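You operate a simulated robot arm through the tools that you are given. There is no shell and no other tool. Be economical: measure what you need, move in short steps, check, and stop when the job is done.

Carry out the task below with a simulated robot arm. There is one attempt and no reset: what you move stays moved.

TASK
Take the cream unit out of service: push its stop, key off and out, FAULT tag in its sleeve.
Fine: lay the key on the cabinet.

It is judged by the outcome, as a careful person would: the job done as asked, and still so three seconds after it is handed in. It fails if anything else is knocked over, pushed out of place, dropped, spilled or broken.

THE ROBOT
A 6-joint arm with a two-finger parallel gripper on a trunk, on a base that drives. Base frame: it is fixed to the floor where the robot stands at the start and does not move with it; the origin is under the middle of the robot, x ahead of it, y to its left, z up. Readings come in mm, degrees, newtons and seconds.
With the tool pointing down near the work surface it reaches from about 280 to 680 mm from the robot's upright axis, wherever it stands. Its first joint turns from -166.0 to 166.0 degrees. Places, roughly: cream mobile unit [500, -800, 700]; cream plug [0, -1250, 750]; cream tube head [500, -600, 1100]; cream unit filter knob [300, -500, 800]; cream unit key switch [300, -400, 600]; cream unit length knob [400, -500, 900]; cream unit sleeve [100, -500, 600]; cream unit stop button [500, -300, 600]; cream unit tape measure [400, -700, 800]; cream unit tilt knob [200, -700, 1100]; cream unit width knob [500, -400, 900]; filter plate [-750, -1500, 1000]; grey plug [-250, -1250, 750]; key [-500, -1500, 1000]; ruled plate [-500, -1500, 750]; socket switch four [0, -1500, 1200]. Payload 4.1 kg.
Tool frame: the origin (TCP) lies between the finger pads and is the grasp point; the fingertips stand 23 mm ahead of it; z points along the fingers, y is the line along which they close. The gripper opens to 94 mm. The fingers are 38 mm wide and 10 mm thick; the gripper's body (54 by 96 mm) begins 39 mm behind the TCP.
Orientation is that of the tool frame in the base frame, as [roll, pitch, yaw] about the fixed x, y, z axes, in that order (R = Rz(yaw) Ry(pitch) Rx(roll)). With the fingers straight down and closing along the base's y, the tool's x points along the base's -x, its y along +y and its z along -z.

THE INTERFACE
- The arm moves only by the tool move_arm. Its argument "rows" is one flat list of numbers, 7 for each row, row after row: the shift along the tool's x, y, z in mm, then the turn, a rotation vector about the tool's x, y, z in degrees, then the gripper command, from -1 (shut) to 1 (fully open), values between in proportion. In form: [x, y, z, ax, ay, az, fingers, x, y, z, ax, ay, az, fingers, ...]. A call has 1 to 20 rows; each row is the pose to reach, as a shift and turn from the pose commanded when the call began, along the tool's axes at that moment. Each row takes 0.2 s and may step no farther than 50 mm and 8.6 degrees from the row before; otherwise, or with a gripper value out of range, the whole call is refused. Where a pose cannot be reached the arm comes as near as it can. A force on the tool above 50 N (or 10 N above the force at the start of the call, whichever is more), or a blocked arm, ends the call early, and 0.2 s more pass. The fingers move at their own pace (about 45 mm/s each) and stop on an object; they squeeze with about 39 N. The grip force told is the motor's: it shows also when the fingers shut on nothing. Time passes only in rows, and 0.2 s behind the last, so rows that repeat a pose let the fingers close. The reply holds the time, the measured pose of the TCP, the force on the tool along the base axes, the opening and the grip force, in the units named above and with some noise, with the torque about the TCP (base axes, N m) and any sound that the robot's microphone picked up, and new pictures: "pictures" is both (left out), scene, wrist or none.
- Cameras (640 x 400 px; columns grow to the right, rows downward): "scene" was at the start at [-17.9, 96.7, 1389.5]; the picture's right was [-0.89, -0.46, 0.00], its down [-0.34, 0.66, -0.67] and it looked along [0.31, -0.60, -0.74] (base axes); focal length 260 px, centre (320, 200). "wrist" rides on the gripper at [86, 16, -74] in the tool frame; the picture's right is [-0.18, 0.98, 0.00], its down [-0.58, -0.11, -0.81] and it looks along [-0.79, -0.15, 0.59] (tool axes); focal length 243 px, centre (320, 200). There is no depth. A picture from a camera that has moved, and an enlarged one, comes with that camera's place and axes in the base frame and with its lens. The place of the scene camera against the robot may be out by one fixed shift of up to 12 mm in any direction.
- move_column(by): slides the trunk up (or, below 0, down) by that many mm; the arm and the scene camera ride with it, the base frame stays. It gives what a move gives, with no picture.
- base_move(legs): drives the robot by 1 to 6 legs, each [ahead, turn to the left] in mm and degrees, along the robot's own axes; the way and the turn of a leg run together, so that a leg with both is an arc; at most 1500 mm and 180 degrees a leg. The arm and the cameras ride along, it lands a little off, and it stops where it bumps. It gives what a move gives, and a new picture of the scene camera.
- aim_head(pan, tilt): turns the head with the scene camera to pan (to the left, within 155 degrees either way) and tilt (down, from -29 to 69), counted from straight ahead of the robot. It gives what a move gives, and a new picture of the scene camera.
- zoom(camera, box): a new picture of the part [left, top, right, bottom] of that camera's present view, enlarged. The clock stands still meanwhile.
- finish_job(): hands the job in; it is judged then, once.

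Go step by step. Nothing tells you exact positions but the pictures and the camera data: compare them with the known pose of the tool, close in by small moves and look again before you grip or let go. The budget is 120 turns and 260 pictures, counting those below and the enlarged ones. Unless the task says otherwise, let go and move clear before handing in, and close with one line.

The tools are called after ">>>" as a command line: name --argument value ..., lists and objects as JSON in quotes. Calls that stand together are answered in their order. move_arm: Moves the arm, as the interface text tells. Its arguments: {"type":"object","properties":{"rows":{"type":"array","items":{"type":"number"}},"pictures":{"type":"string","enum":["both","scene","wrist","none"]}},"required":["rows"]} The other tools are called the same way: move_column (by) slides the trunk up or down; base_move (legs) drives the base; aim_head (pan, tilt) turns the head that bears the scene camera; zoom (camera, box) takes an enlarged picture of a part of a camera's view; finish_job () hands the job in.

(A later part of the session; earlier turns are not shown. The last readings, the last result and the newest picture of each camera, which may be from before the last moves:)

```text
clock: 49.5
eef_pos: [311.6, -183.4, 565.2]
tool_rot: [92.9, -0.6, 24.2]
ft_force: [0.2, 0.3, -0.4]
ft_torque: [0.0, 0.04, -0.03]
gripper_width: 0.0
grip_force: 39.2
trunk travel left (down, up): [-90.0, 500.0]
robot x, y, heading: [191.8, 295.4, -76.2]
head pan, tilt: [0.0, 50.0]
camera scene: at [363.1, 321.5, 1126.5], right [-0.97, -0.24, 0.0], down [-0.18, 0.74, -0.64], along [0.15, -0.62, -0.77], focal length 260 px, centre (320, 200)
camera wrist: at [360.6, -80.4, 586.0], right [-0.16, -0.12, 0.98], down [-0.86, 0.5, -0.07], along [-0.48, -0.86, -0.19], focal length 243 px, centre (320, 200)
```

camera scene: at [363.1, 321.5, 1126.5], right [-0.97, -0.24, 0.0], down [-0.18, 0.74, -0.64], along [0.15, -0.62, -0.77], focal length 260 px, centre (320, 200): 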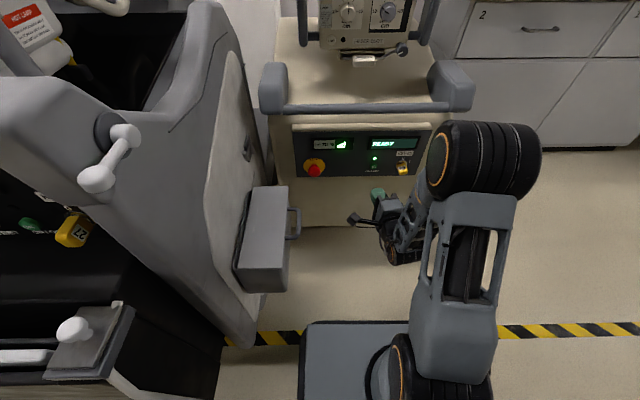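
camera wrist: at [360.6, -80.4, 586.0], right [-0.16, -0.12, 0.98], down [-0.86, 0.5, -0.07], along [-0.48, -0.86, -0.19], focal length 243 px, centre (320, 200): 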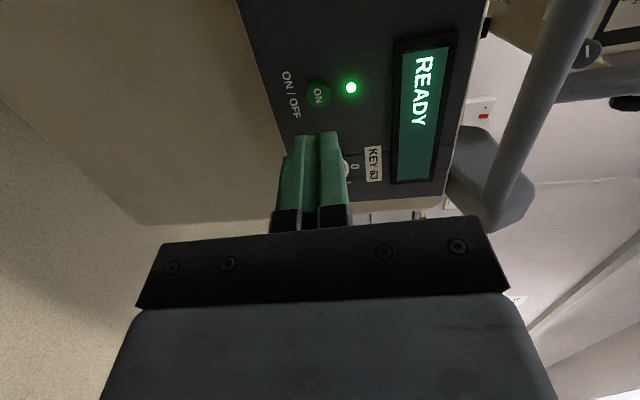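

The last joint was the limit; it's free now. I'll roll on so the camera sits above (bar is flush with the panel, no overhang), and slide to 50 mm before the button.

>>> move_arm --rows '[14, -1, 0, 0, 0, 8.2, -1, 28, -2, 0, 0, 0, 16.4, -1, 42, -3, 5, 0, 0, 24.6, -1, 56, -4, 15, 0, 0, 32.8, -1, 70, -5, 25, 0, 0, 41, -1, 84, -6, 35, 0, 0, 49.2, -1, 98, -7, 45, 0, 0, 57.4, -1, 112, -8, 55, 0, 0, 65.6, -1, 128, -9, 65, 0, 0, 73.8, -1, 144, -10, 80, 0, 0, 82, -1, 159, -12, 94, 0, 0, 90, -1]'

```text
clock: 52.0
eef_pos: [374.0, -253.0, 560.5]
tool_rot: [-177.7, -86.8, -63.1]
ft_force: [0.7, 0.8, 0.4]
ft_torque: [0.02, -0.03, 0.02]
gripper_width: 0.0
grip_force: 39.6
out of reach, approached as far as the arm can: row 1, 2, 3, 4, 5, 6, 7, 8, 9, 10, 11
trunk travel left (down, up): [-90.0, 500.0]
robot x, y, heading: [192.7, 297.6, -76.5]
head pan, tilt: [0.0, 50.0]
camera scene: at [363.1, 321.6, 1126.5], right [-0.97, -0.24, 0.0], down [-0.18, 0.74, -0.64], along [0.15, -0.62, -0.77], focal length 260 px, centre (320, 200)
camera wrist: at [327.1, -199.0, 651.4], right [-0.86, -0.47, -0.19], down [-0.31, 0.79, -0.53], along [0.4, -0.4, -0.82], focal length 243 px, centre (320, 200)
```

scene: 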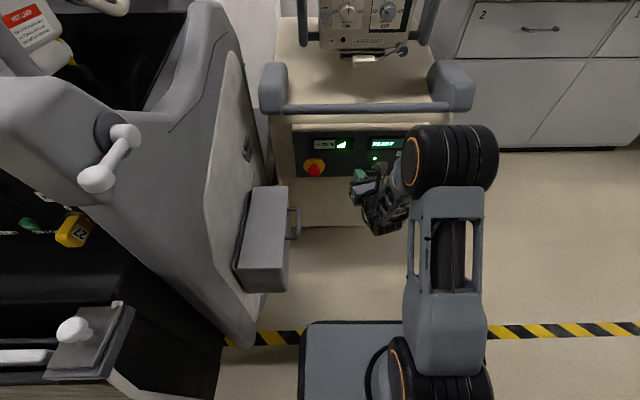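
wrist: 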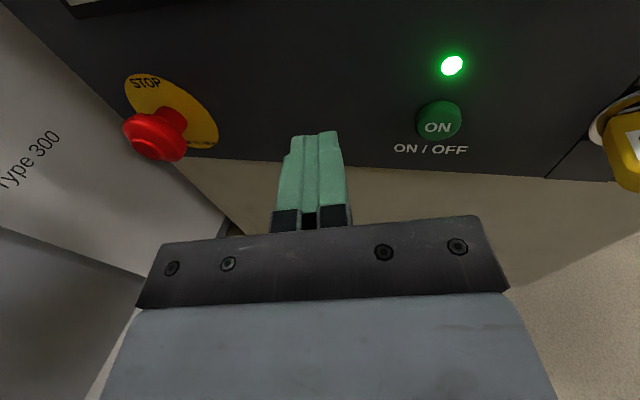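

Useful view now. The tool's heading can't be turned right of its bearing, so for the button I'll use a heading of about −47° and translate along the panel normal when pushing.

>>> move_arm --rows '[-1, -26, 0, 4, 0, 0, -1, -2, -52, 8, 8, 0, 0, -1, -3, -78, 18, 12, 0, 0, -1, -4, -106, 27, 15, 0, 0, -1, -4, -106, 27, 15, 0, 0, -1]'

```text
clock: 53.1
eef_pos: [477.9, -226.5, 553.8]
tool_rot: [-165.1, -86.9, -60.8]
ft_force: [-0.2, -0.7, 0.1]
ft_torque: [0.03, 0.01, 0.01]
gripper_width: 0.1
grip_force: 38.8
trunk travel left (down, up): [-90.0, 500.0]
robot x, y, heading: [191.6, 298.9, -76.2]
head pan, tilt: [0.0, 50.0]
camera scene: at [363.1, 321.5, 1126.5], right [-0.97, -0.24, 0.0], down [-0.18, 0.74, -0.64], along [0.15, -0.62, -0.77], focal length 260 px, centre (320, 200)
camera wrist: at [417.0, -187.7, 644.3], right [-0.71, -0.67, -0.2], down [-0.5, 0.68, -0.54], along [0.5, -0.28, -0.82], focal length 243 px, centre (320, 200)
```

scene: 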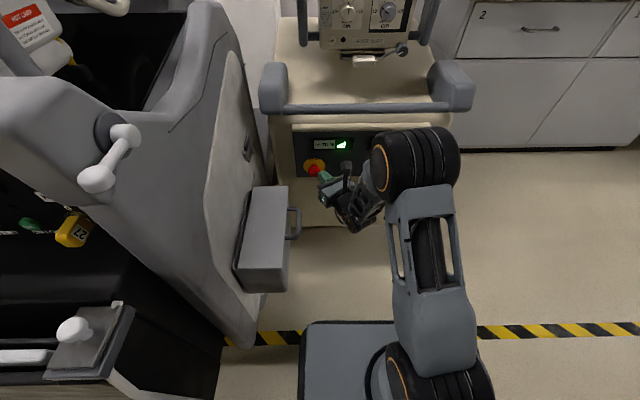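
wrist: 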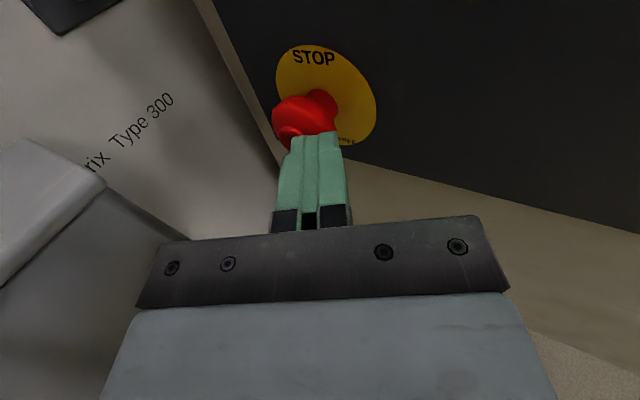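

Aligned close to the mushroom: tip needs ~21 mm left, then push inward along the panel normal. Force limit will stop the push.

>>> move_arm --rows '[2, -10, 5, 0, 0, 0, -1, 3, -19, 10.6, 0, 0, 0, -1, 3, -16.5, 15, 0, 0, 0, -1, 3, -14, 19.4, 0, 0, 0, -1, 3, -11.6, 23.8, 0, 0, 0, -1]'

>>> zoom --camera "scene" --box '[280, 120, 440, 220]'

```text
clock: 54.2
eef_pos: [497.8, -227.0, 554.7]
tool_rot: [-165.3, -86.8, -60.4]
ft_force: [-18.6, 30.5, 14.4]
ft_torque: [-0.29, -0.13, -0.12]
gripper_width: 0.1
grip_force: 39.5
trunk travel left (down, up): [-90.0, 500.0]
robot x, y, heading: [190.7, 297.0, -76.7]
head pan, tilt: [0.0, 50.0]
heard: click
stopped in row 5: the force on the tool passed its limit at 55 N (the readings are from after the stop); the commanded pose is now the measured one
camera scene: at [361.4, 325.3, 1126.9], right [-0.97, -0.24, 0.0], down [-0.18, 0.74, -0.64], along [0.15, -0.63, -0.76], focal length 260 px, centre (320, 200)
camera wrist: at [437.1, -188.7, 644.9], right [-0.71, -0.68, -0.2], down [-0.5, 0.68, -0.53], along [0.5, -0.28, -0.82], focal length 243 px, centre (320, 200)
```

scene: 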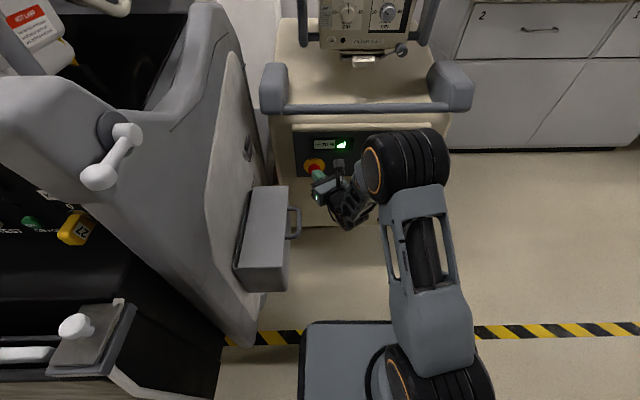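
wrist: 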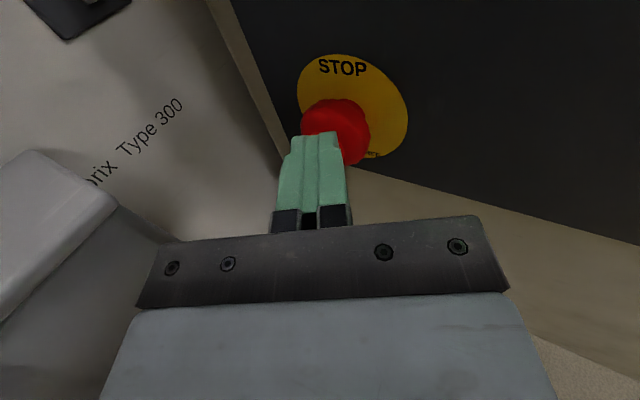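

```text
4.00 times, centred on (360, 170) of scene
camera zoom: at [361.4, 325.3, 1126.9], right [-0.97, -0.24, 0.0], down [-0.18, 0.74, -0.64], along [0.15, -0.63, -0.76], focal length 1040 px, centre (160, 320)
```

zoom: 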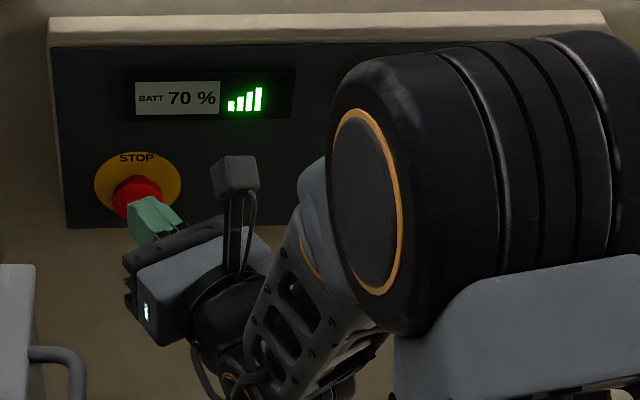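

A click was heard: the stop button appears pressed in. I'll retract and verify the display.

>>> move_arm --rows '[0, 0, -20, 0, 0, 0, -1, 0, 20, -50, 0, 0, 0, -1, 0, 50, -70, 0, 0, 0, -1, 0, 85, -80, 0, 0, 0, -1, 0, 85, -80, 0, 0, 0, 0.2]'

>>> zoom --camera "scene" --box '[280, 120, 440, 220]'

```text
clock: 55.4
eef_pos: [381.0, -231.3, 554.0]
tool_rot: [-165.6, -86.5, -60.1]
ft_force: [0.3, -0.4, 0.2]
ft_torque: [-0.01, -0.04, 0.0]
gripper_width: 32.9
grip_force: 0.0
trunk travel left (down, up): [-90.0, 500.0]
robot x, y, heading: [190.6, 298.2, -76.3]
head pan, tilt: [0.0, 50.0]
camera scene: at [362.9, 322.4, 1126.5], right [-0.97, -0.24, 0.0], down [-0.18, 0.74, -0.64], along [0.15, -0.62, -0.77], focal length 260 px, centre (320, 200)
camera wrist: at [321.8, -192.8, 645.5], right [-0.71, -0.68, -0.2], down [-0.5, 0.68, -0.53], along [0.5, -0.28, -0.82], focal length 243 px, centre (320, 200)
```

scene: 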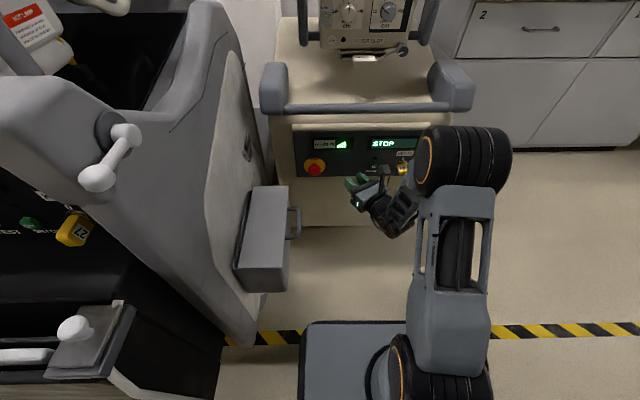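
wrist: 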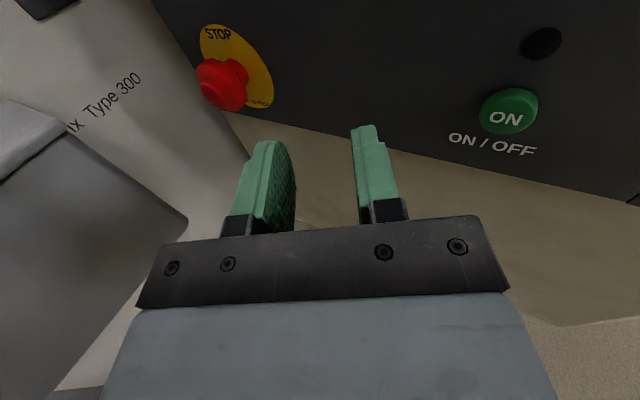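

```text
4.00 times, centred on (360, 170) of scene
camera zoom: at [362.9, 322.4, 1126.5], right [-0.97, -0.24, 0.0], down [-0.18, 0.74, -0.64], along [0.15, -0.62, -0.77], focal length 1040 px, centre (160, 320)
```

zoom: 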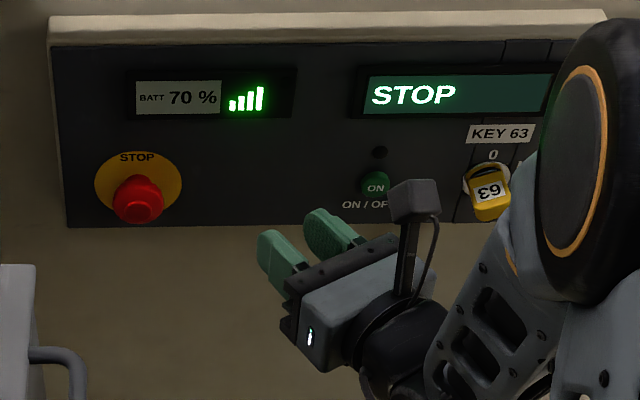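

Display shows STOP and the button is latched. Next the key: I'll swing to a stand-off in front of it, heading ≈ −74°, and look closely.

>>> move_arm --rows '[0, 22, -30, -5.6, 0, 0, 0, 0, 45, -60, -11.2, 0, 0, 0, 0, 68, -85, -16.8, 0, 0, 0, 0, 90, -105, -22.4, 0, 0, 0, 0, 112, -122, -28, 0, 0, 0]'

>>> zoom --camera "wrist" --box '[220, 20, 420, 145]'

```text
clock: 56.6
eef_pos: [213.7, -220.9, 559.4]
tool_rot: [166.1, -86.4, -59.8]
ft_force: [0.7, 0.4, 0.5]
ft_torque: [0.04, 0.03, 0.0]
gripper_width: 47.1
grip_force: 0.2
trunk travel left (down, up): [-90.0, 500.0]
robot x, y, heading: [191.6, 299.0, -76.2]
head pan, tilt: [0.0, 50.0]
camera scene: at [362.9, 322.3, 1126.5], right [-0.97, -0.24, 0.0], down [-0.18, 0.74, -0.64], along [0.15, -0.62, -0.77], focal length 260 px, centre (320, 200)
camera wrist: at [182.9, -158.7, 651.5], right [-0.95, -0.27, -0.17], down [-0.14, 0.83, -0.53], along [0.28, -0.48, -0.83], focal length 243 px, centre (320, 200)
```

scene: 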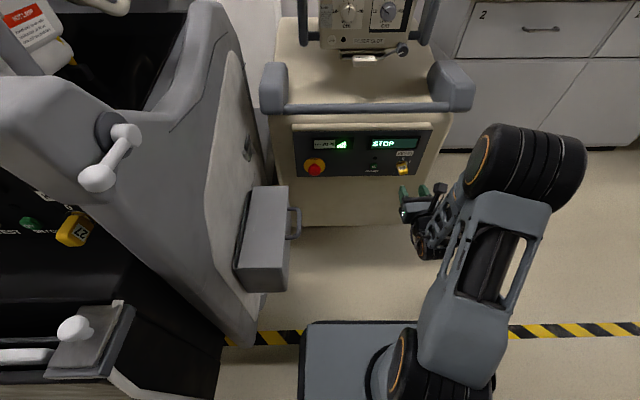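
wrist: 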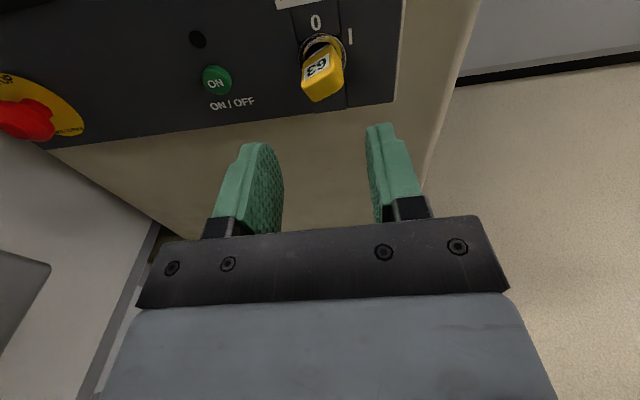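

```text
3.20 times, centred on (320, 82) of wrist
camera zoom: at [182.9, -158.7, 651.5], right [-0.95, -0.27, -0.17], down [-0.14, 0.83, -0.53], along [0.28, -0.48, -0.83], focal length 776 px, centre (320, 576)
```

zoom: 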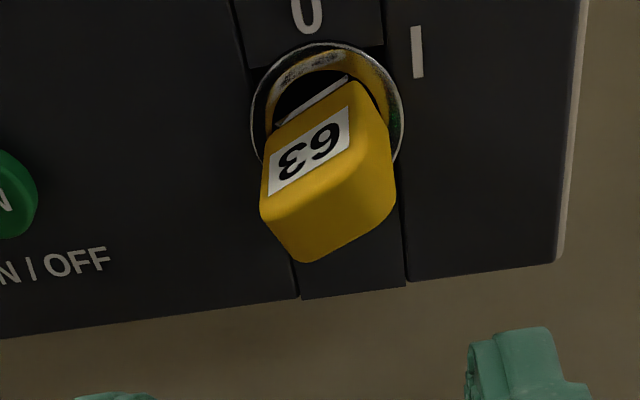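

The key's bow is turned ~45–50° clockwise to I; 0 is straight up. I'll line the gripper up: first position 50 mm short of the grip point, then roll +48° so the fingers straddle the bow's flat faces.

>>> move_arm --rows '[-8, -2, 36, 0, 1.8, 0, 0, -17, -4, 60, 0, 3.5, 0, 0]' --pictures "none"

>>> move_arm --rows '[0, 0, 0, 0, 0, 8, 0, 0, 0, 0, 0, 0, 16, 0, 0, 0, 0, 0, 0, 24, 0, 0, 0, 0, 0, 0, 32, 0, 0, 0, 0, 0, 0, 40, 0, 0, 0, 0, 0, 0, 48, 0]'

>>> zoom --camera "scene" --box '[350, 120, 450, 182]'

```text
clock: 57.2
eef_pos: [235.8, -278.2, 539.4]
tool_rot: [78.1, -89.2, 28.4]
ft_force: [-0.5, -0.6, 0.0]
ft_torque: [0.01, 0.0, 0.0]
gripper_width: 47.1
grip_force: 0.1
trunk travel left (down, up): [-90.0, 500.0]
robot x, y, heading: [192.4, 299.8, -76.3]
head pan, tilt: [0.0, 50.0]
```

```text
clock: 58.6
eef_pos: [236.5, -277.9, 539.9]
tool_rot: [-89.7, -42.7, -163.8]
ft_force: [0.1, 0.4, -0.1]
ft_torque: [0.02, -0.01, 0.01]
gripper_width: 46.9
grip_force: 0.1
trunk travel left (down, up): [-90.0, 500.0]
robot x, y, heading: [193.5, 301.1, -76.4]
head pan, tilt: [0.0, 50.0]
camera scene: at [362.9, 322.3, 1126.5], right [-0.97, -0.24, 0.0], down [-0.18, 0.74, -0.64], along [0.15, -0.62, -0.77], focal length 260 px, centre (320, 200)
camera wrist: at [144.8, -226.9, 587.5], right [-0.51, -0.15, -0.85], down [0.25, 0.91, -0.32], along [0.82, -0.38, -0.43], focal length 243 px, centre (320, 200)
```

scene: 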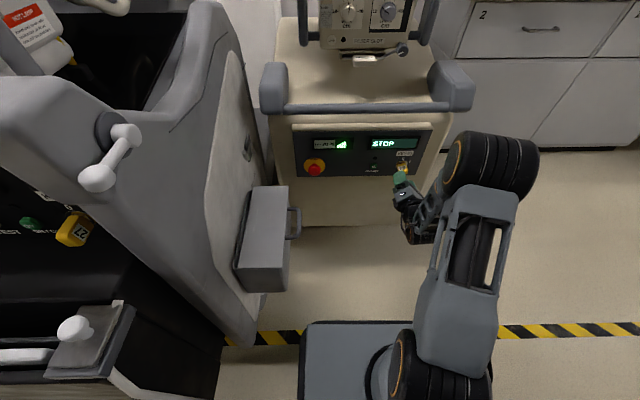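
wrist: 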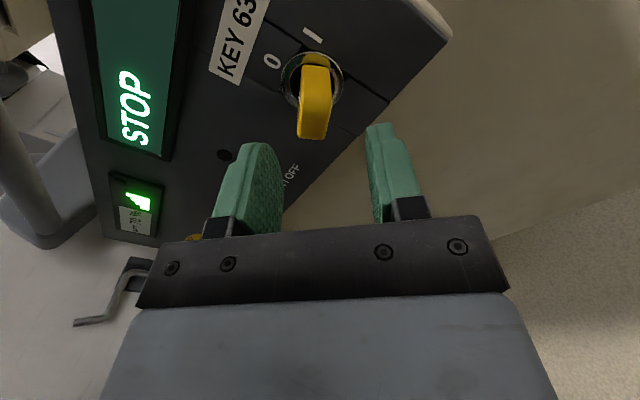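

```text
6.40 times, centred on (400, 151) of scene
camera zoom: at [362.9, 322.3, 1126.5], right [-0.97, -0.24, 0.0], down [-0.18, 0.74, -0.64], along [0.15, -0.62, -0.77], focal length 1663 px, centre (-192, 514)
```

zoom: 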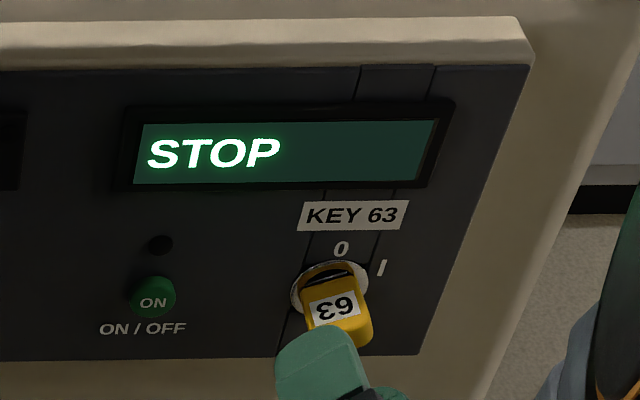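

Fingers straddle the bow well, ~5 mm off centre. I'll shift 5 mm and advance 48 mm, then look before closing.

>>> move_arm --rows '[0, -5, 10, 0, 0, 0, 0, 0, -5, 25, 0, 0, 0, 0, 0, -5, 38, 0, 0, 0, 0, 0, -5, 48, 0, 0, 0, 0]'

>>> zoom --camera "scene" --box '[350, 120, 450, 182]'

```text
clock: 59.6
eef_pos: [250.7, -322.4, 544.4]
tool_rot: [-89.9, -42.9, -163.7]
ft_force: [-3.8, 16.5, 2.4]
ft_torque: [0.08, 0.12, -0.52]
gripper_width: 45.8
grip_force: 0.0
trunk travel left (down, up): [-90.0, 500.0]
robot x, y, heading: [185.9, 301.6, -76.3]
head pan, tilt: [0.0, 50.0]
camera scene: at [362.7, 323.4, 1126.5], right [-0.97, -0.24, 0.0], down [-0.18, 0.74, -0.64], along [0.15, -0.63, -0.77], focal length 260 px, centre (320, 200)
camera wrist: at [160.0, -271.6, 591.8], right [-0.51, -0.15, -0.85], down [0.26, 0.91, -0.32], along [0.82, -0.38, -0.43], focal length 243 px, centre (320, 200)
```

scene: 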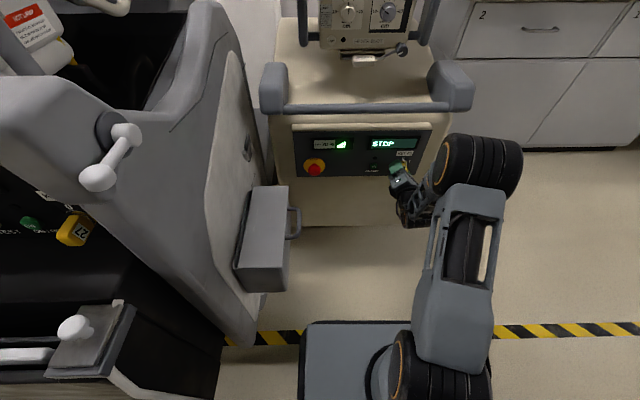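
wrist: 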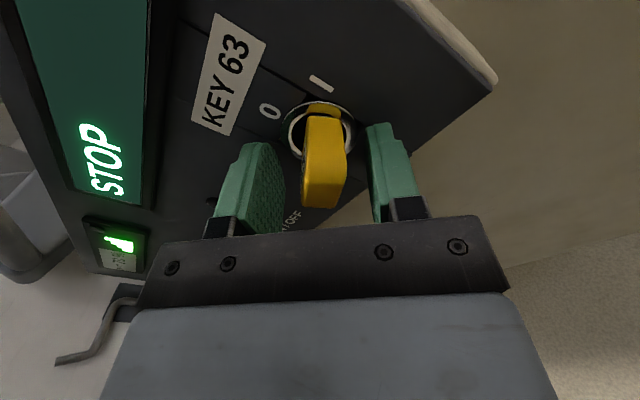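

```text
6.40 times, centred on (400, 151) of scene
camera zoom: at [362.7, 323.4, 1126.5], right [-0.97, -0.24, 0.0], down [-0.18, 0.74, -0.64], along [0.15, -0.63, -0.77], focal length 1663 px, centre (-192, 514)
```

zoom: 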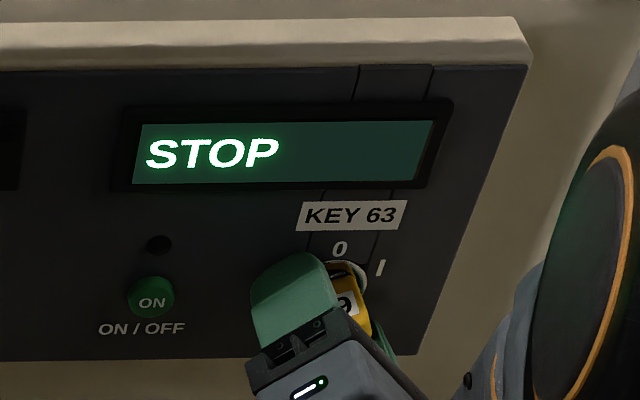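

Fingertips touch the panel lightly (16 N). I'll back off 4 mm and close on the bow.

>>> move_arm --rows '[0, 0, -4, 0, 0, 0, 0, 0, -1, -4, 0, 0, 0, -0.4, 0, -1, -4, 0, 0, 0, -1, 0, -1, -4, 0, 0, 0, -1, 0, -1, -4, 0, 0, 0, -1]'

```text
clock: 60.8
eef_pos: [250.4, -319.9, 545.4]
tool_rot: [-89.9, -42.7, -163.9]
ft_force: [-12.3, -3.6, -5.7]
ft_torque: [0.34, -0.1, -0.48]
gripper_width: 14.6
grip_force: 38.8
trunk travel left (down, up): [-90.0, 500.0]
robot x, y, heading: [190.8, 298.8, -76.3]
head pan, tilt: [0.0, 50.0]
camera scene: at [362.3, 321.5, 1126.5], right [-0.97, -0.24, 0.0], down [-0.18, 0.74, -0.64], along [0.15, -0.62, -0.77], focal length 260 px, centre (320, 200)
camera wrist: at [159.2, -268.6, 591.5], right [-0.51, -0.15, -0.85], down [0.26, 0.91, -0.32], along [0.82, -0.38, -0.43], focal length 243 px, centre (320, 200)
```

scene: 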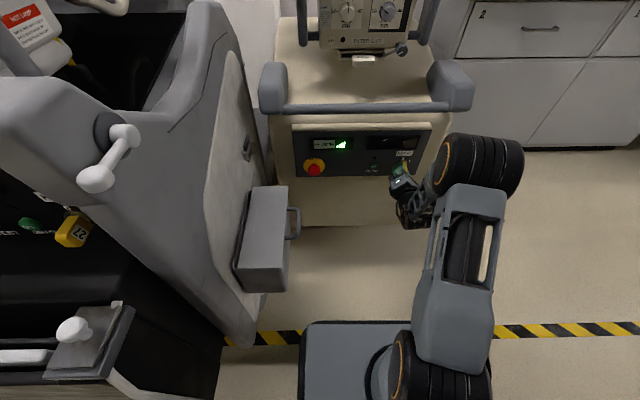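
wrist: 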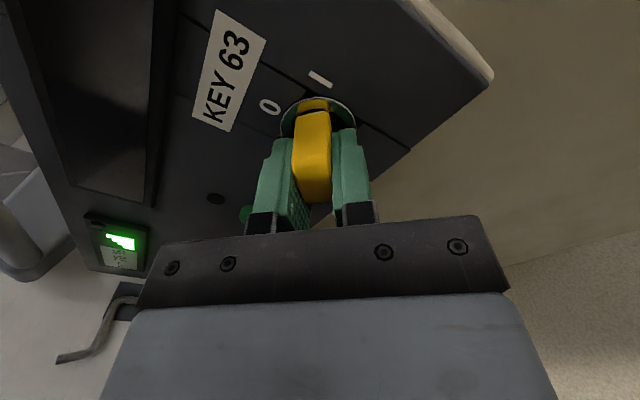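

The bow is gripped, but by my estimate the key's axis lies ~12 mm along tool +x from the TCP. I'll open, centre on it and re-grip before turning.

>>> move_arm --rows '[0, 0, 0, 0, 0, 0, -0.3, 0, 0, 0, 0, 0, 0, -0.3, 6, 0, 0, 0, 0, 0, -0.3, 12, 0, 0, 0, 0, 0, -0.3, 12, 0, 0, 0, 0, 0, -0.3]' --pictures "wrist"

>>> zoom --camera "wrist" --box '[220, 60, 420, 185]'

```text
clock: 62.0
eef_pos: [243.6, -321.2, 553.4]
tool_rot: [-89.6, -42.8, -163.8]
ft_force: [0.8, 0.7, 0.7]
ft_torque: [-0.03, -0.01, 0.0]
gripper_width: 32.5
grip_force: 0.0
trunk travel left (down, up): [-90.0, 500.0]
robot x, y, heading: [191.0, 297.1, -76.1]
head pan, tilt: [0.0, 50.0]
camera wrist: at [152.4, -271.2, 600.3], right [-0.51, -0.15, -0.85], down [0.25, 0.91, -0.32], along [0.82, -0.38, -0.43], focal length 243 px, centre (320, 200)
```

wrist: 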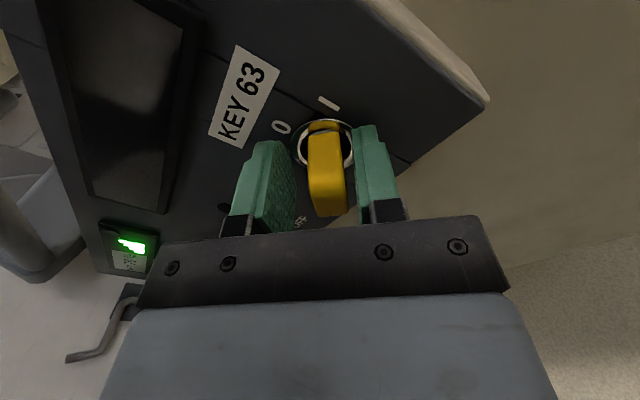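

```text
3.20 times, centred on (320, 122) of wrist
camera zoom: at [152.4, -271.2, 600.3], right [-0.51, -0.15, -0.85], down [0.25, 0.91, -0.32], along [0.82, -0.38, -0.43], focal length 776 px, centre (320, 448)
```

zoom: 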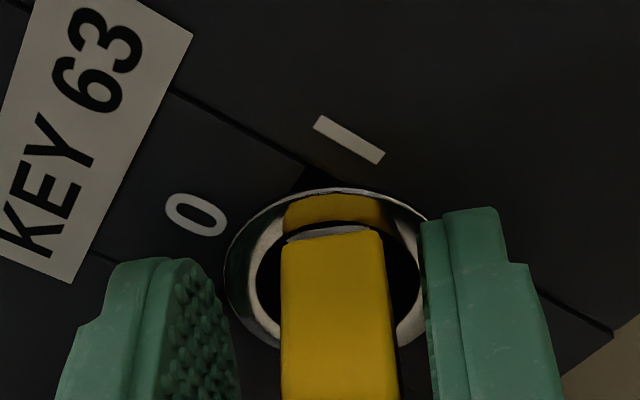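

Well centred now. Closing and turning counter-clockwise toward 0.

>>> move_arm --rows '[0, 1, 0, 0, 0, 0, -1, 0, 1, 0, 0, 0, 0, -1, 0, 1, 0, 0, 0, 0, -1, 0, 1, 0, 0, 0, -7, -1, 0, 1, 0, 0, 0, -14, -1, 0, 1, 0, 0, 0, -21, -1, 0, 1, 0, 0, 0, -28, -1, 0, 1, 0, 0, 0, -35, -1, 0, 1, 0, 0, 0, -42, -1]'

>>> zoom --camera "wrist" --box '[220, 40, 420, 165]'

```text
clock: 64.0
eef_pos: [243.2, -322.0, 551.0]
tool_rot: [-88.0, -84.9, -165.6]
ft_force: [-2.5, -0.4, -1.5]
ft_torque: [0.24, 0.06, -0.16]
gripper_width: 14.7
grip_force: 39.2
trunk travel left (down, up): [-90.0, 500.0]
robot x, y, heading: [192.2, 296.7, -76.3]
head pan, tilt: [0.0, 50.0]
camera scene: at [362.7, 322.1, 1126.5], right [-0.97, -0.24, 0.0], down [-0.18, 0.74, -0.64], along [0.15, -0.62, -0.77], focal length 260 px, centre (320, 200)
camera wrist: at [200.5, -256.9, 636.5], right [-0.92, -0.27, -0.27], down [-0.07, 0.82, -0.57], along [0.38, -0.51, -0.77], focal length 243 px, centre (320, 200)
```

scene: 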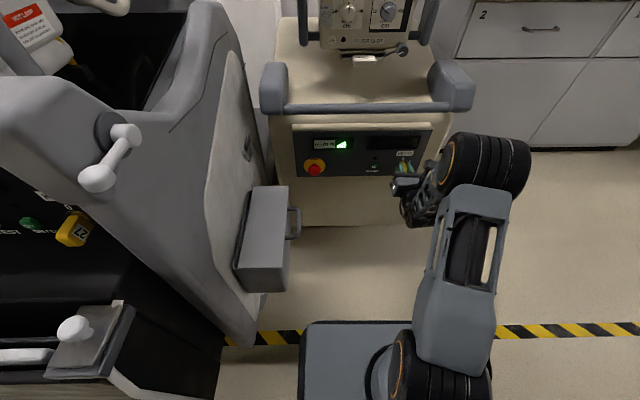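
wrist: 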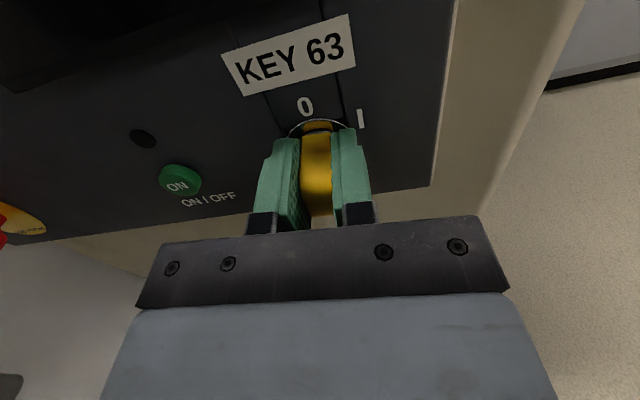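

```text
3.20 times, centred on (320, 102) of wrist
camera zoom: at [200.5, -256.9, 636.5], right [-0.92, -0.27, -0.27], down [-0.07, 0.82, -0.57], along [0.38, -0.51, -0.77], focal length 776 px, centre (320, 512)
```

zoom: 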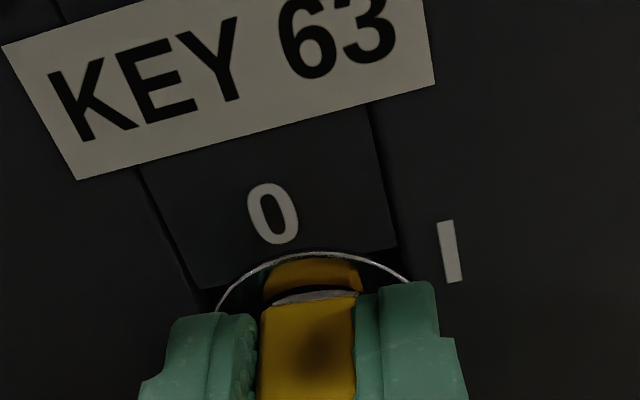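

Nearly vertical (5° left). I'll turn on by 6–8° till it meets the stop.

>>> move_arm --rows '[0, 0, 0, 0, 0, -3, -1, 0, 0, 0, 0, 0, -6, -1, 0, 0, 0, 0, 0, -8, -1]' --pictures "wrist"

>>> zoom --camera "wrist" --box '[220, 40, 420, 165]'

```text
clock: 64.8
eef_pos: [242.8, -324.1, 552.0]
tool_rot: [86.9, -87.2, 19.5]
ft_force: [-3.1, 0.1, -1.0]
ft_torque: [0.2, 0.01, -0.22]
gripper_width: 14.8
grip_force: 39.6
trunk travel left (down, up): [-90.0, 500.0]
robot x, y, heading: [191.5, 302.2, -76.2]
head pan, tilt: [0.0, 50.0]
camera wrist: at [212.1, -253.4, 639.0], right [-0.95, -0.28, -0.14], down [-0.15, 0.79, -0.59], along [0.27, -0.54, -0.8], focal length 243 px, centre (320, 200)
```

wrist: 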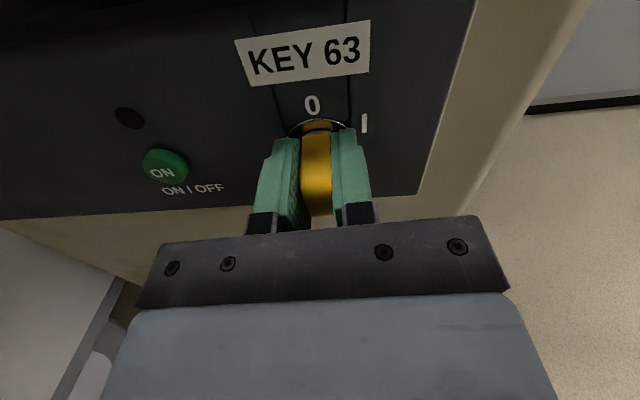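

```text
3.20 times, centred on (320, 102) of wrist
camera zoom: at [212.1, -253.4, 639.0], right [-0.95, -0.28, -0.14], down [-0.15, 0.79, -0.59], along [0.27, -0.54, -0.8], focal length 776 px, centre (320, 512)
```

zoom: 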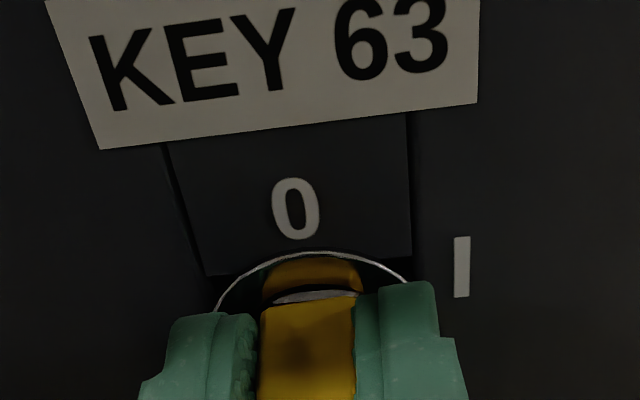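

Key is upright at 0. Now pull it straight out.

>>> move_arm --rows '[0, 0, -6, 0, 0, 0, -1, 0, 0, -14, 0, 0, 0, -1, 0, 0, -26, 0, 0, 0, -1, 0, 0, -45, 0, 0, 0, -1, 0, 0, -75, 0, 0, 0, -1, 0, 0, -110, 0, 0, 0, -1]'

>>> zoom --camera "wrist" --box '[200, 20, 440, 220]'

```text
clock: 66.2
eef_pos: [212.4, -216.3, 552.2]
tool_rot: [86.9, -87.2, 19.6]
ft_force: [-0.5, -0.6, -0.8]
ft_torque: [0.0, 0.02, 0.01]
gripper_width: 14.6
grip_force: 38.7
trunk travel left (down, up): [-90.0, 500.0]
robot x, y, heading: [189.3, 298.6, -76.0]
head pan, tilt: [0.0, 50.0]
camera scene: at [362.9, 322.2, 1126.5], right [-0.97, -0.24, 0.0], down [-0.18, 0.74, -0.64], along [0.15, -0.62, -0.77], focal length 260 px, centre (320, 200)
camera wrist: at [181.1, -147.3, 639.5], right [-0.95, -0.28, -0.14], down [-0.15, 0.79, -0.59], along [0.27, -0.54, -0.8], focal length 243 px, centre (320, 200)
```

scene: 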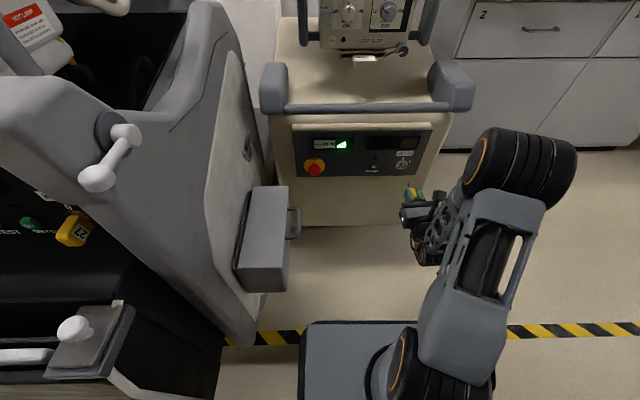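
wrist: 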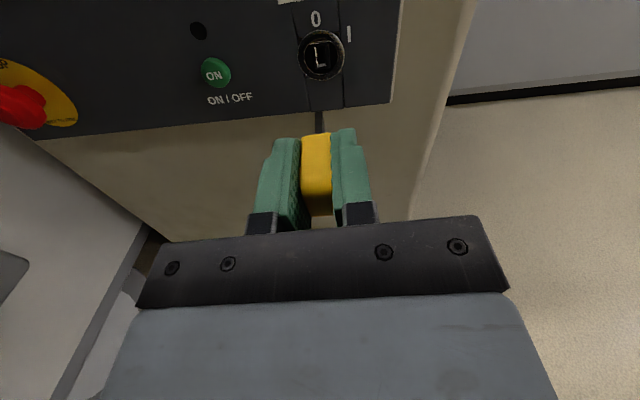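

```text
2.00 times, centred on (320, 120) of wrist
camera zoom: at [181.1, -147.3, 639.5], right [-0.95, -0.28, -0.14], down [-0.15, 0.79, -0.59], along [0.27, -0.54, -0.8], focal length 485 px, centre (320, 360)
```

zoom: 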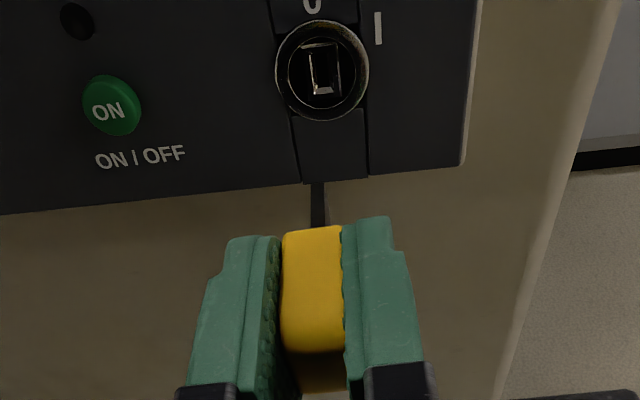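

Key 63 is out. I'll raise the trunk, then drive round the right of the unit to the cabinet with the key held.

>>> move_column --by 400

>>> base_move --legs '[[0, -50]]'

```text
clock: 70.1
eef_pos: [212.7, -216.9, 952.0]
tool_rot: [87.2, -87.2, 19.2]
ft_force: [0.0, -0.9, -0.2]
ft_torque: [0.04, 0.0, -0.01]
gripper_width: 14.9
grip_force: 39.0
trunk travel left (down, up): [-490.0, 100.0]
robot x, y, heading: [190.5, 302.7, -76.5]
head pan, tilt: [0.0, 50.0]
```

```text
clock: 72.8
eef_pos: [-194.7, -42.8, 951.6]
tool_rot: [87.1, -87.1, -31.5]
ft_force: [-0.7, -1.0, -0.1]
ft_torque: [-0.02, -0.02, -0.02]
gripper_width: 14.8
grip_force: 38.7
trunk travel left (down, up): [-490.0, 100.0]
robot x, y, heading: [191.4, 297.6, -127.1]
head pan, tilt: [0.0, 50.0]
camera scene: at [319.4, 185.8, 1526.5], right [-0.8, 0.6, 0.0], down [0.46, 0.61, -0.64], along [-0.39, -0.51, -0.77], focal length 260 px, centre (320, 200)
```

scene: 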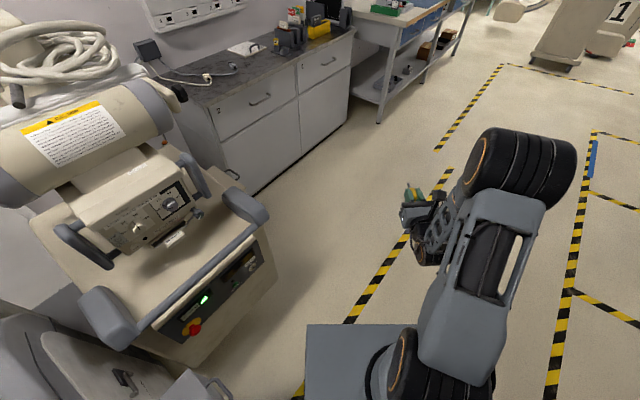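

>>> base_move --legs '[[750, 0]]'

>>> aim_head --pan 30 --tilt 35

```text
clock: 76.9
eef_pos: [-663.4, -654.1, 952.1]
tool_rot: [87.2, -87.2, -32.0]
ft_force: [-0.1, -0.1, 0.2]
ft_torque: [-0.02, -0.02, -0.03]
gripper_width: 14.9
grip_force: 39.5
trunk travel left (down, up): [-490.0, 100.0]
robot x, y, heading: [-272.9, -314.7, -127.1]
head pan, tilt: [0.0, 50.0]
camera scene: at [-146.5, -428.3, 1526.5], right [-0.8, 0.61, 0.0], down [0.46, 0.61, -0.64], along [-0.39, -0.51, -0.77], focal length 260 px, centre (320, 200)
```

scene: 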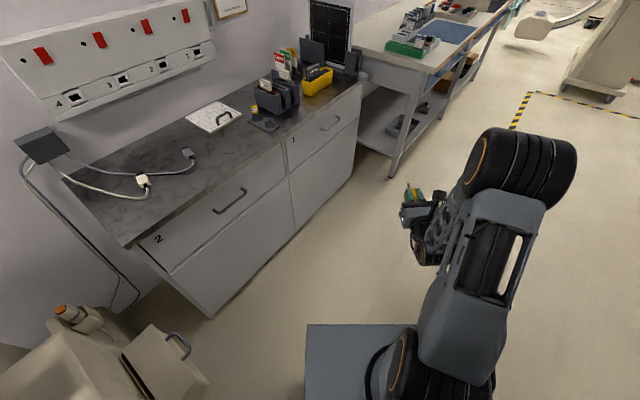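

```text
clock: 77.9
eef_pos: [-662.4, -655.2, 952.6]
tool_rot: [87.2, -87.3, -31.9]
ft_force: [0.4, -0.5, -0.5]
ft_torque: [0.0, 0.0, 0.03]
gripper_width: 14.6
grip_force: 38.7
trunk travel left (down, up): [-490.0, 100.0]
robot x, y, heading: [-274.2, -312.1, -127.3]
head pan, tilt: [30.0, 35.0]
camera scene: at [-111.1, -454.3, 1548.2], right [-0.99, 0.13, 0.0], down [0.07, 0.57, -0.82], along [-0.11, -0.81, -0.57], focal length 260 px, centre (320, 200)
```

scene: 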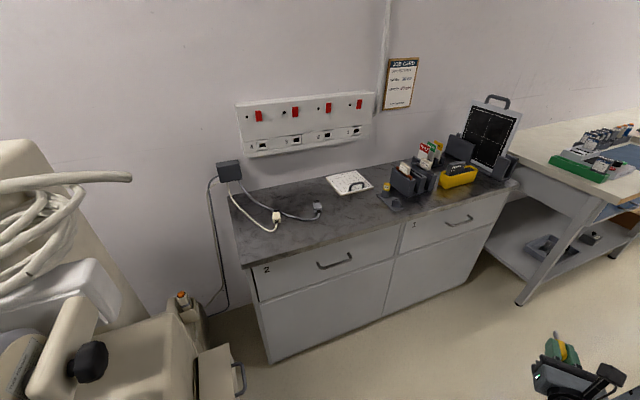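

Cabinet top ≈ z 810, front edge parallel to the panel (~14°). I'll drive in an L to stand in front of it, facing the wall, keeping the arm clear of the racks.

>>> base_move --legs '[[0, -39], [360, 0], [0, 90], [300, 0]]'

>>> aim_head --pan 0 --tilt 42

```text
clock: 87.3
eef_pos: [-489.5, -1209.8, 952.1]
tool_rot: [87.4, -87.2, 21.2]
ft_force: [0.4, -0.1, -0.5]
ft_torque: [0.07, 0.02, 0.03]
gripper_width: 14.7
grip_force: 38.5
trunk travel left (down, up): [-490.0, 100.0]
robot x, y, heading: [-530.6, -691.2, -73.9]
head pan, tilt: [30.0, 35.0]
camera scene: at [-316.0, -652.1, 1548.2], right [-0.7, -0.72, 0.0], down [-0.41, 0.4, -0.82], along [0.59, -0.57, -0.57], focal length 260 px, centre (320, 200)
```

scene: 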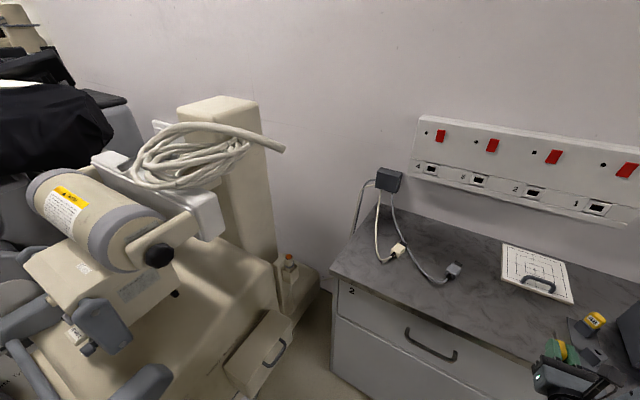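

```text
clock: 88.3
eef_pos: [-488.6, -1208.1, 952.3]
tool_rot: [87.2, -87.3, 21.2]
ft_force: [0.6, -0.6, -0.8]
ft_torque: [0.01, -0.05, 0.03]
gripper_width: 14.8
grip_force: 39.1
trunk travel left (down, up): [-490.0, 100.0]
robot x, y, heading: [-526.0, -693.1, -74.3]
head pan, tilt: [0.0, 42.0]
camera scene: at [-356.3, -671.1, 1537.7], right [-0.96, -0.28, 0.0], down [-0.18, 0.64, -0.74], along [0.2, -0.71, -0.67], focal length 260 px, centre (320, 200)
```

scene: 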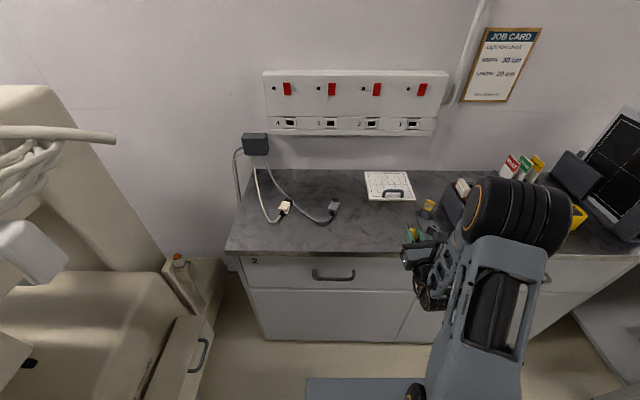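

Counter has a free area left of the key stand around (−355,−1340). I'll swing the tool left, then drive 150 mm ahead.

>>> move_arm --rows '[0, -30, 0, 4, 0, 0, -1, 0, -60, 0, 8, 0, 0, -1, 0, -95, 0, 12, 0, 0, -1]' --pictures "none"

>>> base_move --legs '[[150, 0]]'

```text
clock: 89.1
eef_pos: [-396.7, -1178.5, 947.9]
tool_rot: [98.6, -87.1, 22.1]
ft_force: [0.4, -0.5, 0.3]
ft_torque: [0.01, 0.04, 0.02]
gripper_width: 14.8
grip_force: 39.0
trunk travel left (down, up): [-490.0, 100.0]
robot x, y, heading: [-529.7, -693.9, -73.8]
head pan, tilt: [0.0, 42.0]
```

```text
clock: 90.5
eef_pos: [-353.4, -1326.5, 949.2]
tool_rot: [99.6, -87.2, 21.2]
ft_force: [0.3, 0.3, 0.2]
ft_torque: [-0.01, -0.02, 0.0]
gripper_width: 14.6
grip_force: 39.0
trunk travel left (down, up): [-490.0, 100.0]
robot x, y, heading: [-485.4, -844.4, -74.1]
head pan, tilt: [0.0, 42.0]
camera scene: at [-314.1, -818.9, 1537.7], right [-0.96, -0.28, 0.0], down [-0.18, 0.64, -0.74], along [0.2, -0.71, -0.67], focal length 260 px, centre (320, 200)
```

scene: 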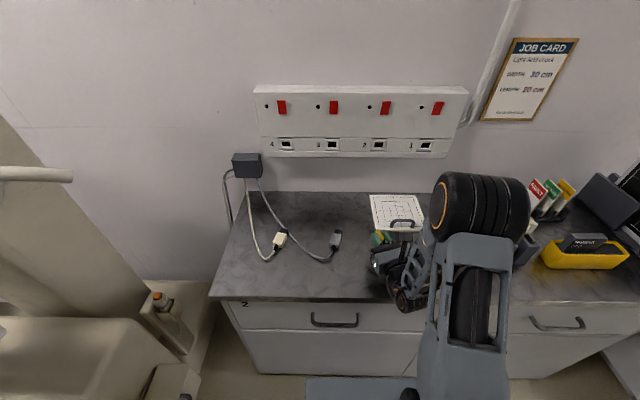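

>>> move_arm --rows '[0, 0, 0, 0, -7, 0, -1, 0, 0, 0, 0, -14, 0, -1, 0, 0, 0, 0, -21, 0, -1, 0, 0, 0, 0, -28, 0, -1]' --pictures "wrist"

>>> zoom --camera "scene" --box '[300, 190, 460, 320]'

```text
clock: 91.5
eef_pos: [-354.4, -1325.4, 948.6]
tool_rot: [174.2, -61.2, -54.3]
ft_force: [-0.6, 0.0, -1.1]
ft_torque: [0.02, -0.04, 0.0]
gripper_width: 14.8
grip_force: 38.8
trunk travel left (down, up): [-490.0, 100.0]
robot x, y, heading: [-488.1, -842.4, -74.1]
head pan, tilt: [0.0, 42.0]
camera wrist: at [-375.5, -1309.6, 1061.0], right [-0.9, -0.43, -0.11], down [-0.41, 0.9, -0.13], along [0.16, -0.07, -0.98], focal length 243 px, centre (320, 200)
```

wrist: 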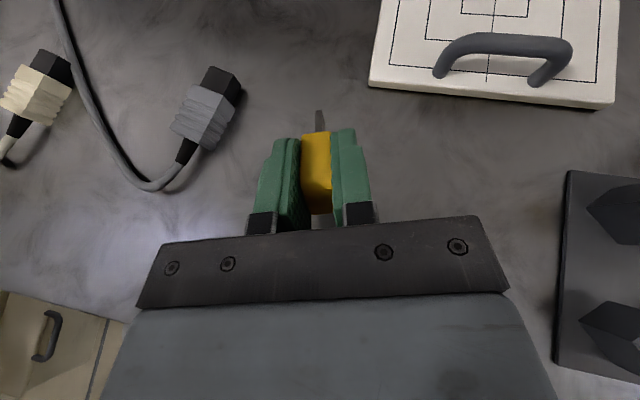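

```text
3.08 times, centred on (380, 255) of scene
camera zoom: at [-314.2, -818.6, 1537.7], right [-0.96, -0.28, 0.0], down [-0.18, 0.64, -0.74], along [0.2, -0.71, -0.67], focal length 800 px, centre (135, 31)
```

zoom: 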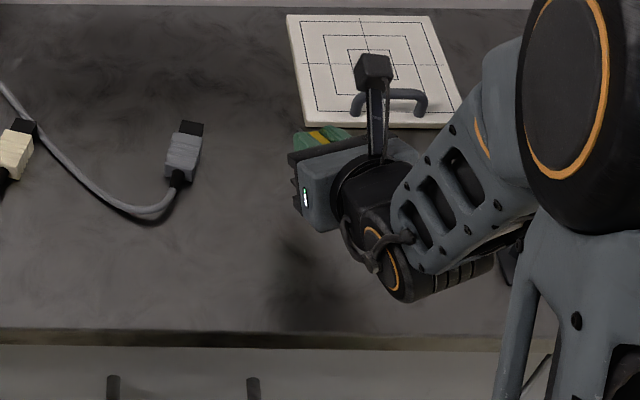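

Location is free. Lowering toward the counter, then slowly to contact.

>>> move_arm --rows '[-26, -1.5, 14.4, 0, 0, 0, -1, -53, -3, 28.7, 0, 0, 0, -1, -75, -4, 41, 0, 0, 0, -1, -86, -5, 47, 0, 0, 0, -1, -86, -5, 47, 0, 0, 0, -1]' --pictures "none"

>>> move_arm --rows '[-2.6, 0, 1.4, 0, 0, 0, -1, -5.3, 0, 2.9, 0, 0, 0, -1, -7.9, 0, 4.3, 0, 0, 0, -1, -10.5, 0, 5.7, 0, 0, 0, -1, -13, 0, 7.2, 0, 0, 0, -1, -15.7, 0, 8.6, 0, 0, 0, -1]' --pictures "wrist"

```text
clock: 92.2
eef_pos: [-353.1, -1329.5, 888.2]
tool_rot: [173.4, -63.3, -53.4]
ft_force: [0.6, 0.5, 14.1]
ft_torque: [-0.09, -0.25, 0.06]
gripper_width: 15.0
grip_force: 38.6
trunk travel left (down, up): [-490.0, 100.0]
robot x, y, heading: [-485.2, -841.9, -74.1]
head pan, tilt: [0.0, 42.0]
stopped in row 3: the force on the tool passed its limit at 88 N (the readings are from after the stop); the commanded pose is now the measured one
```

```text
clock: 92.8
eef_pos: [-352.9, -1332.7, 887.5]
tool_rot: [172.7, -64.4, -52.8]
ft_force: [-1.6, 3.3, 19.0]
ft_torque: [-0.04, -0.22, 0.33]
gripper_width: 14.9
grip_force: 39.3
trunk travel left (down, up): [-490.0, 100.0]
robot x, y, heading: [-486.4, -840.5, -74.0]
head pan, tilt: [0.0, 42.0]
stopped in row 2: the force on the tool passed its limit at 54 N (the readings are from after the stop); the commanded pose is now the measured one
camera wrist: at [-376.1, -1310.6, 998.9], right [-0.89, -0.44, -0.11], down [-0.41, 0.89, -0.18], along [0.18, -0.12, -0.98], focal length 243 px, centre (320, 200)
```

wrist: 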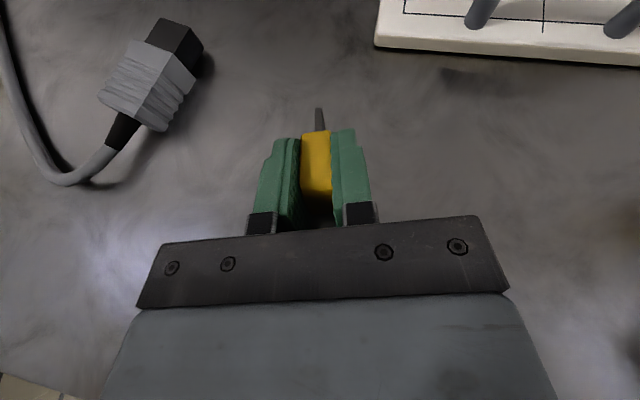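

Contact came earlier than expected (TCP z 888). I'll look from the head to see what touches.

>>> zoom --camera "scene" --box '[320, 200, 440, 320]'

>>> zoom --camera "wrist" --box '[220, 80, 420, 240]'

```text
3.33 times, centred on (380, 260) of scene
camera zoom: at [-314.9, -816.2, 1537.6], right [-0.96, -0.28, 0.0], down [-0.18, 0.64, -0.74], along [0.2, -0.72, -0.67], focal length 866 px, centre (120, 0)
```

zoom: 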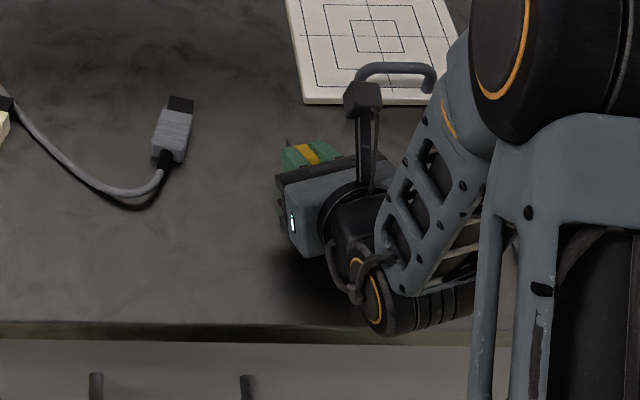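

```text
2.50 times, centred on (320, 160) of wrist
camera zoom: at [-376.1, -1310.6, 998.9], right [-0.89, -0.44, -0.11], down [-0.41, 0.89, -0.18], along [0.18, -0.12, -0.98], focal length 606 px, centre (320, 300)
```

zoom: 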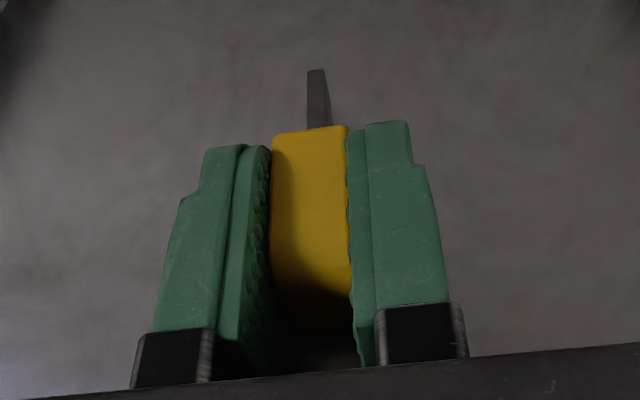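

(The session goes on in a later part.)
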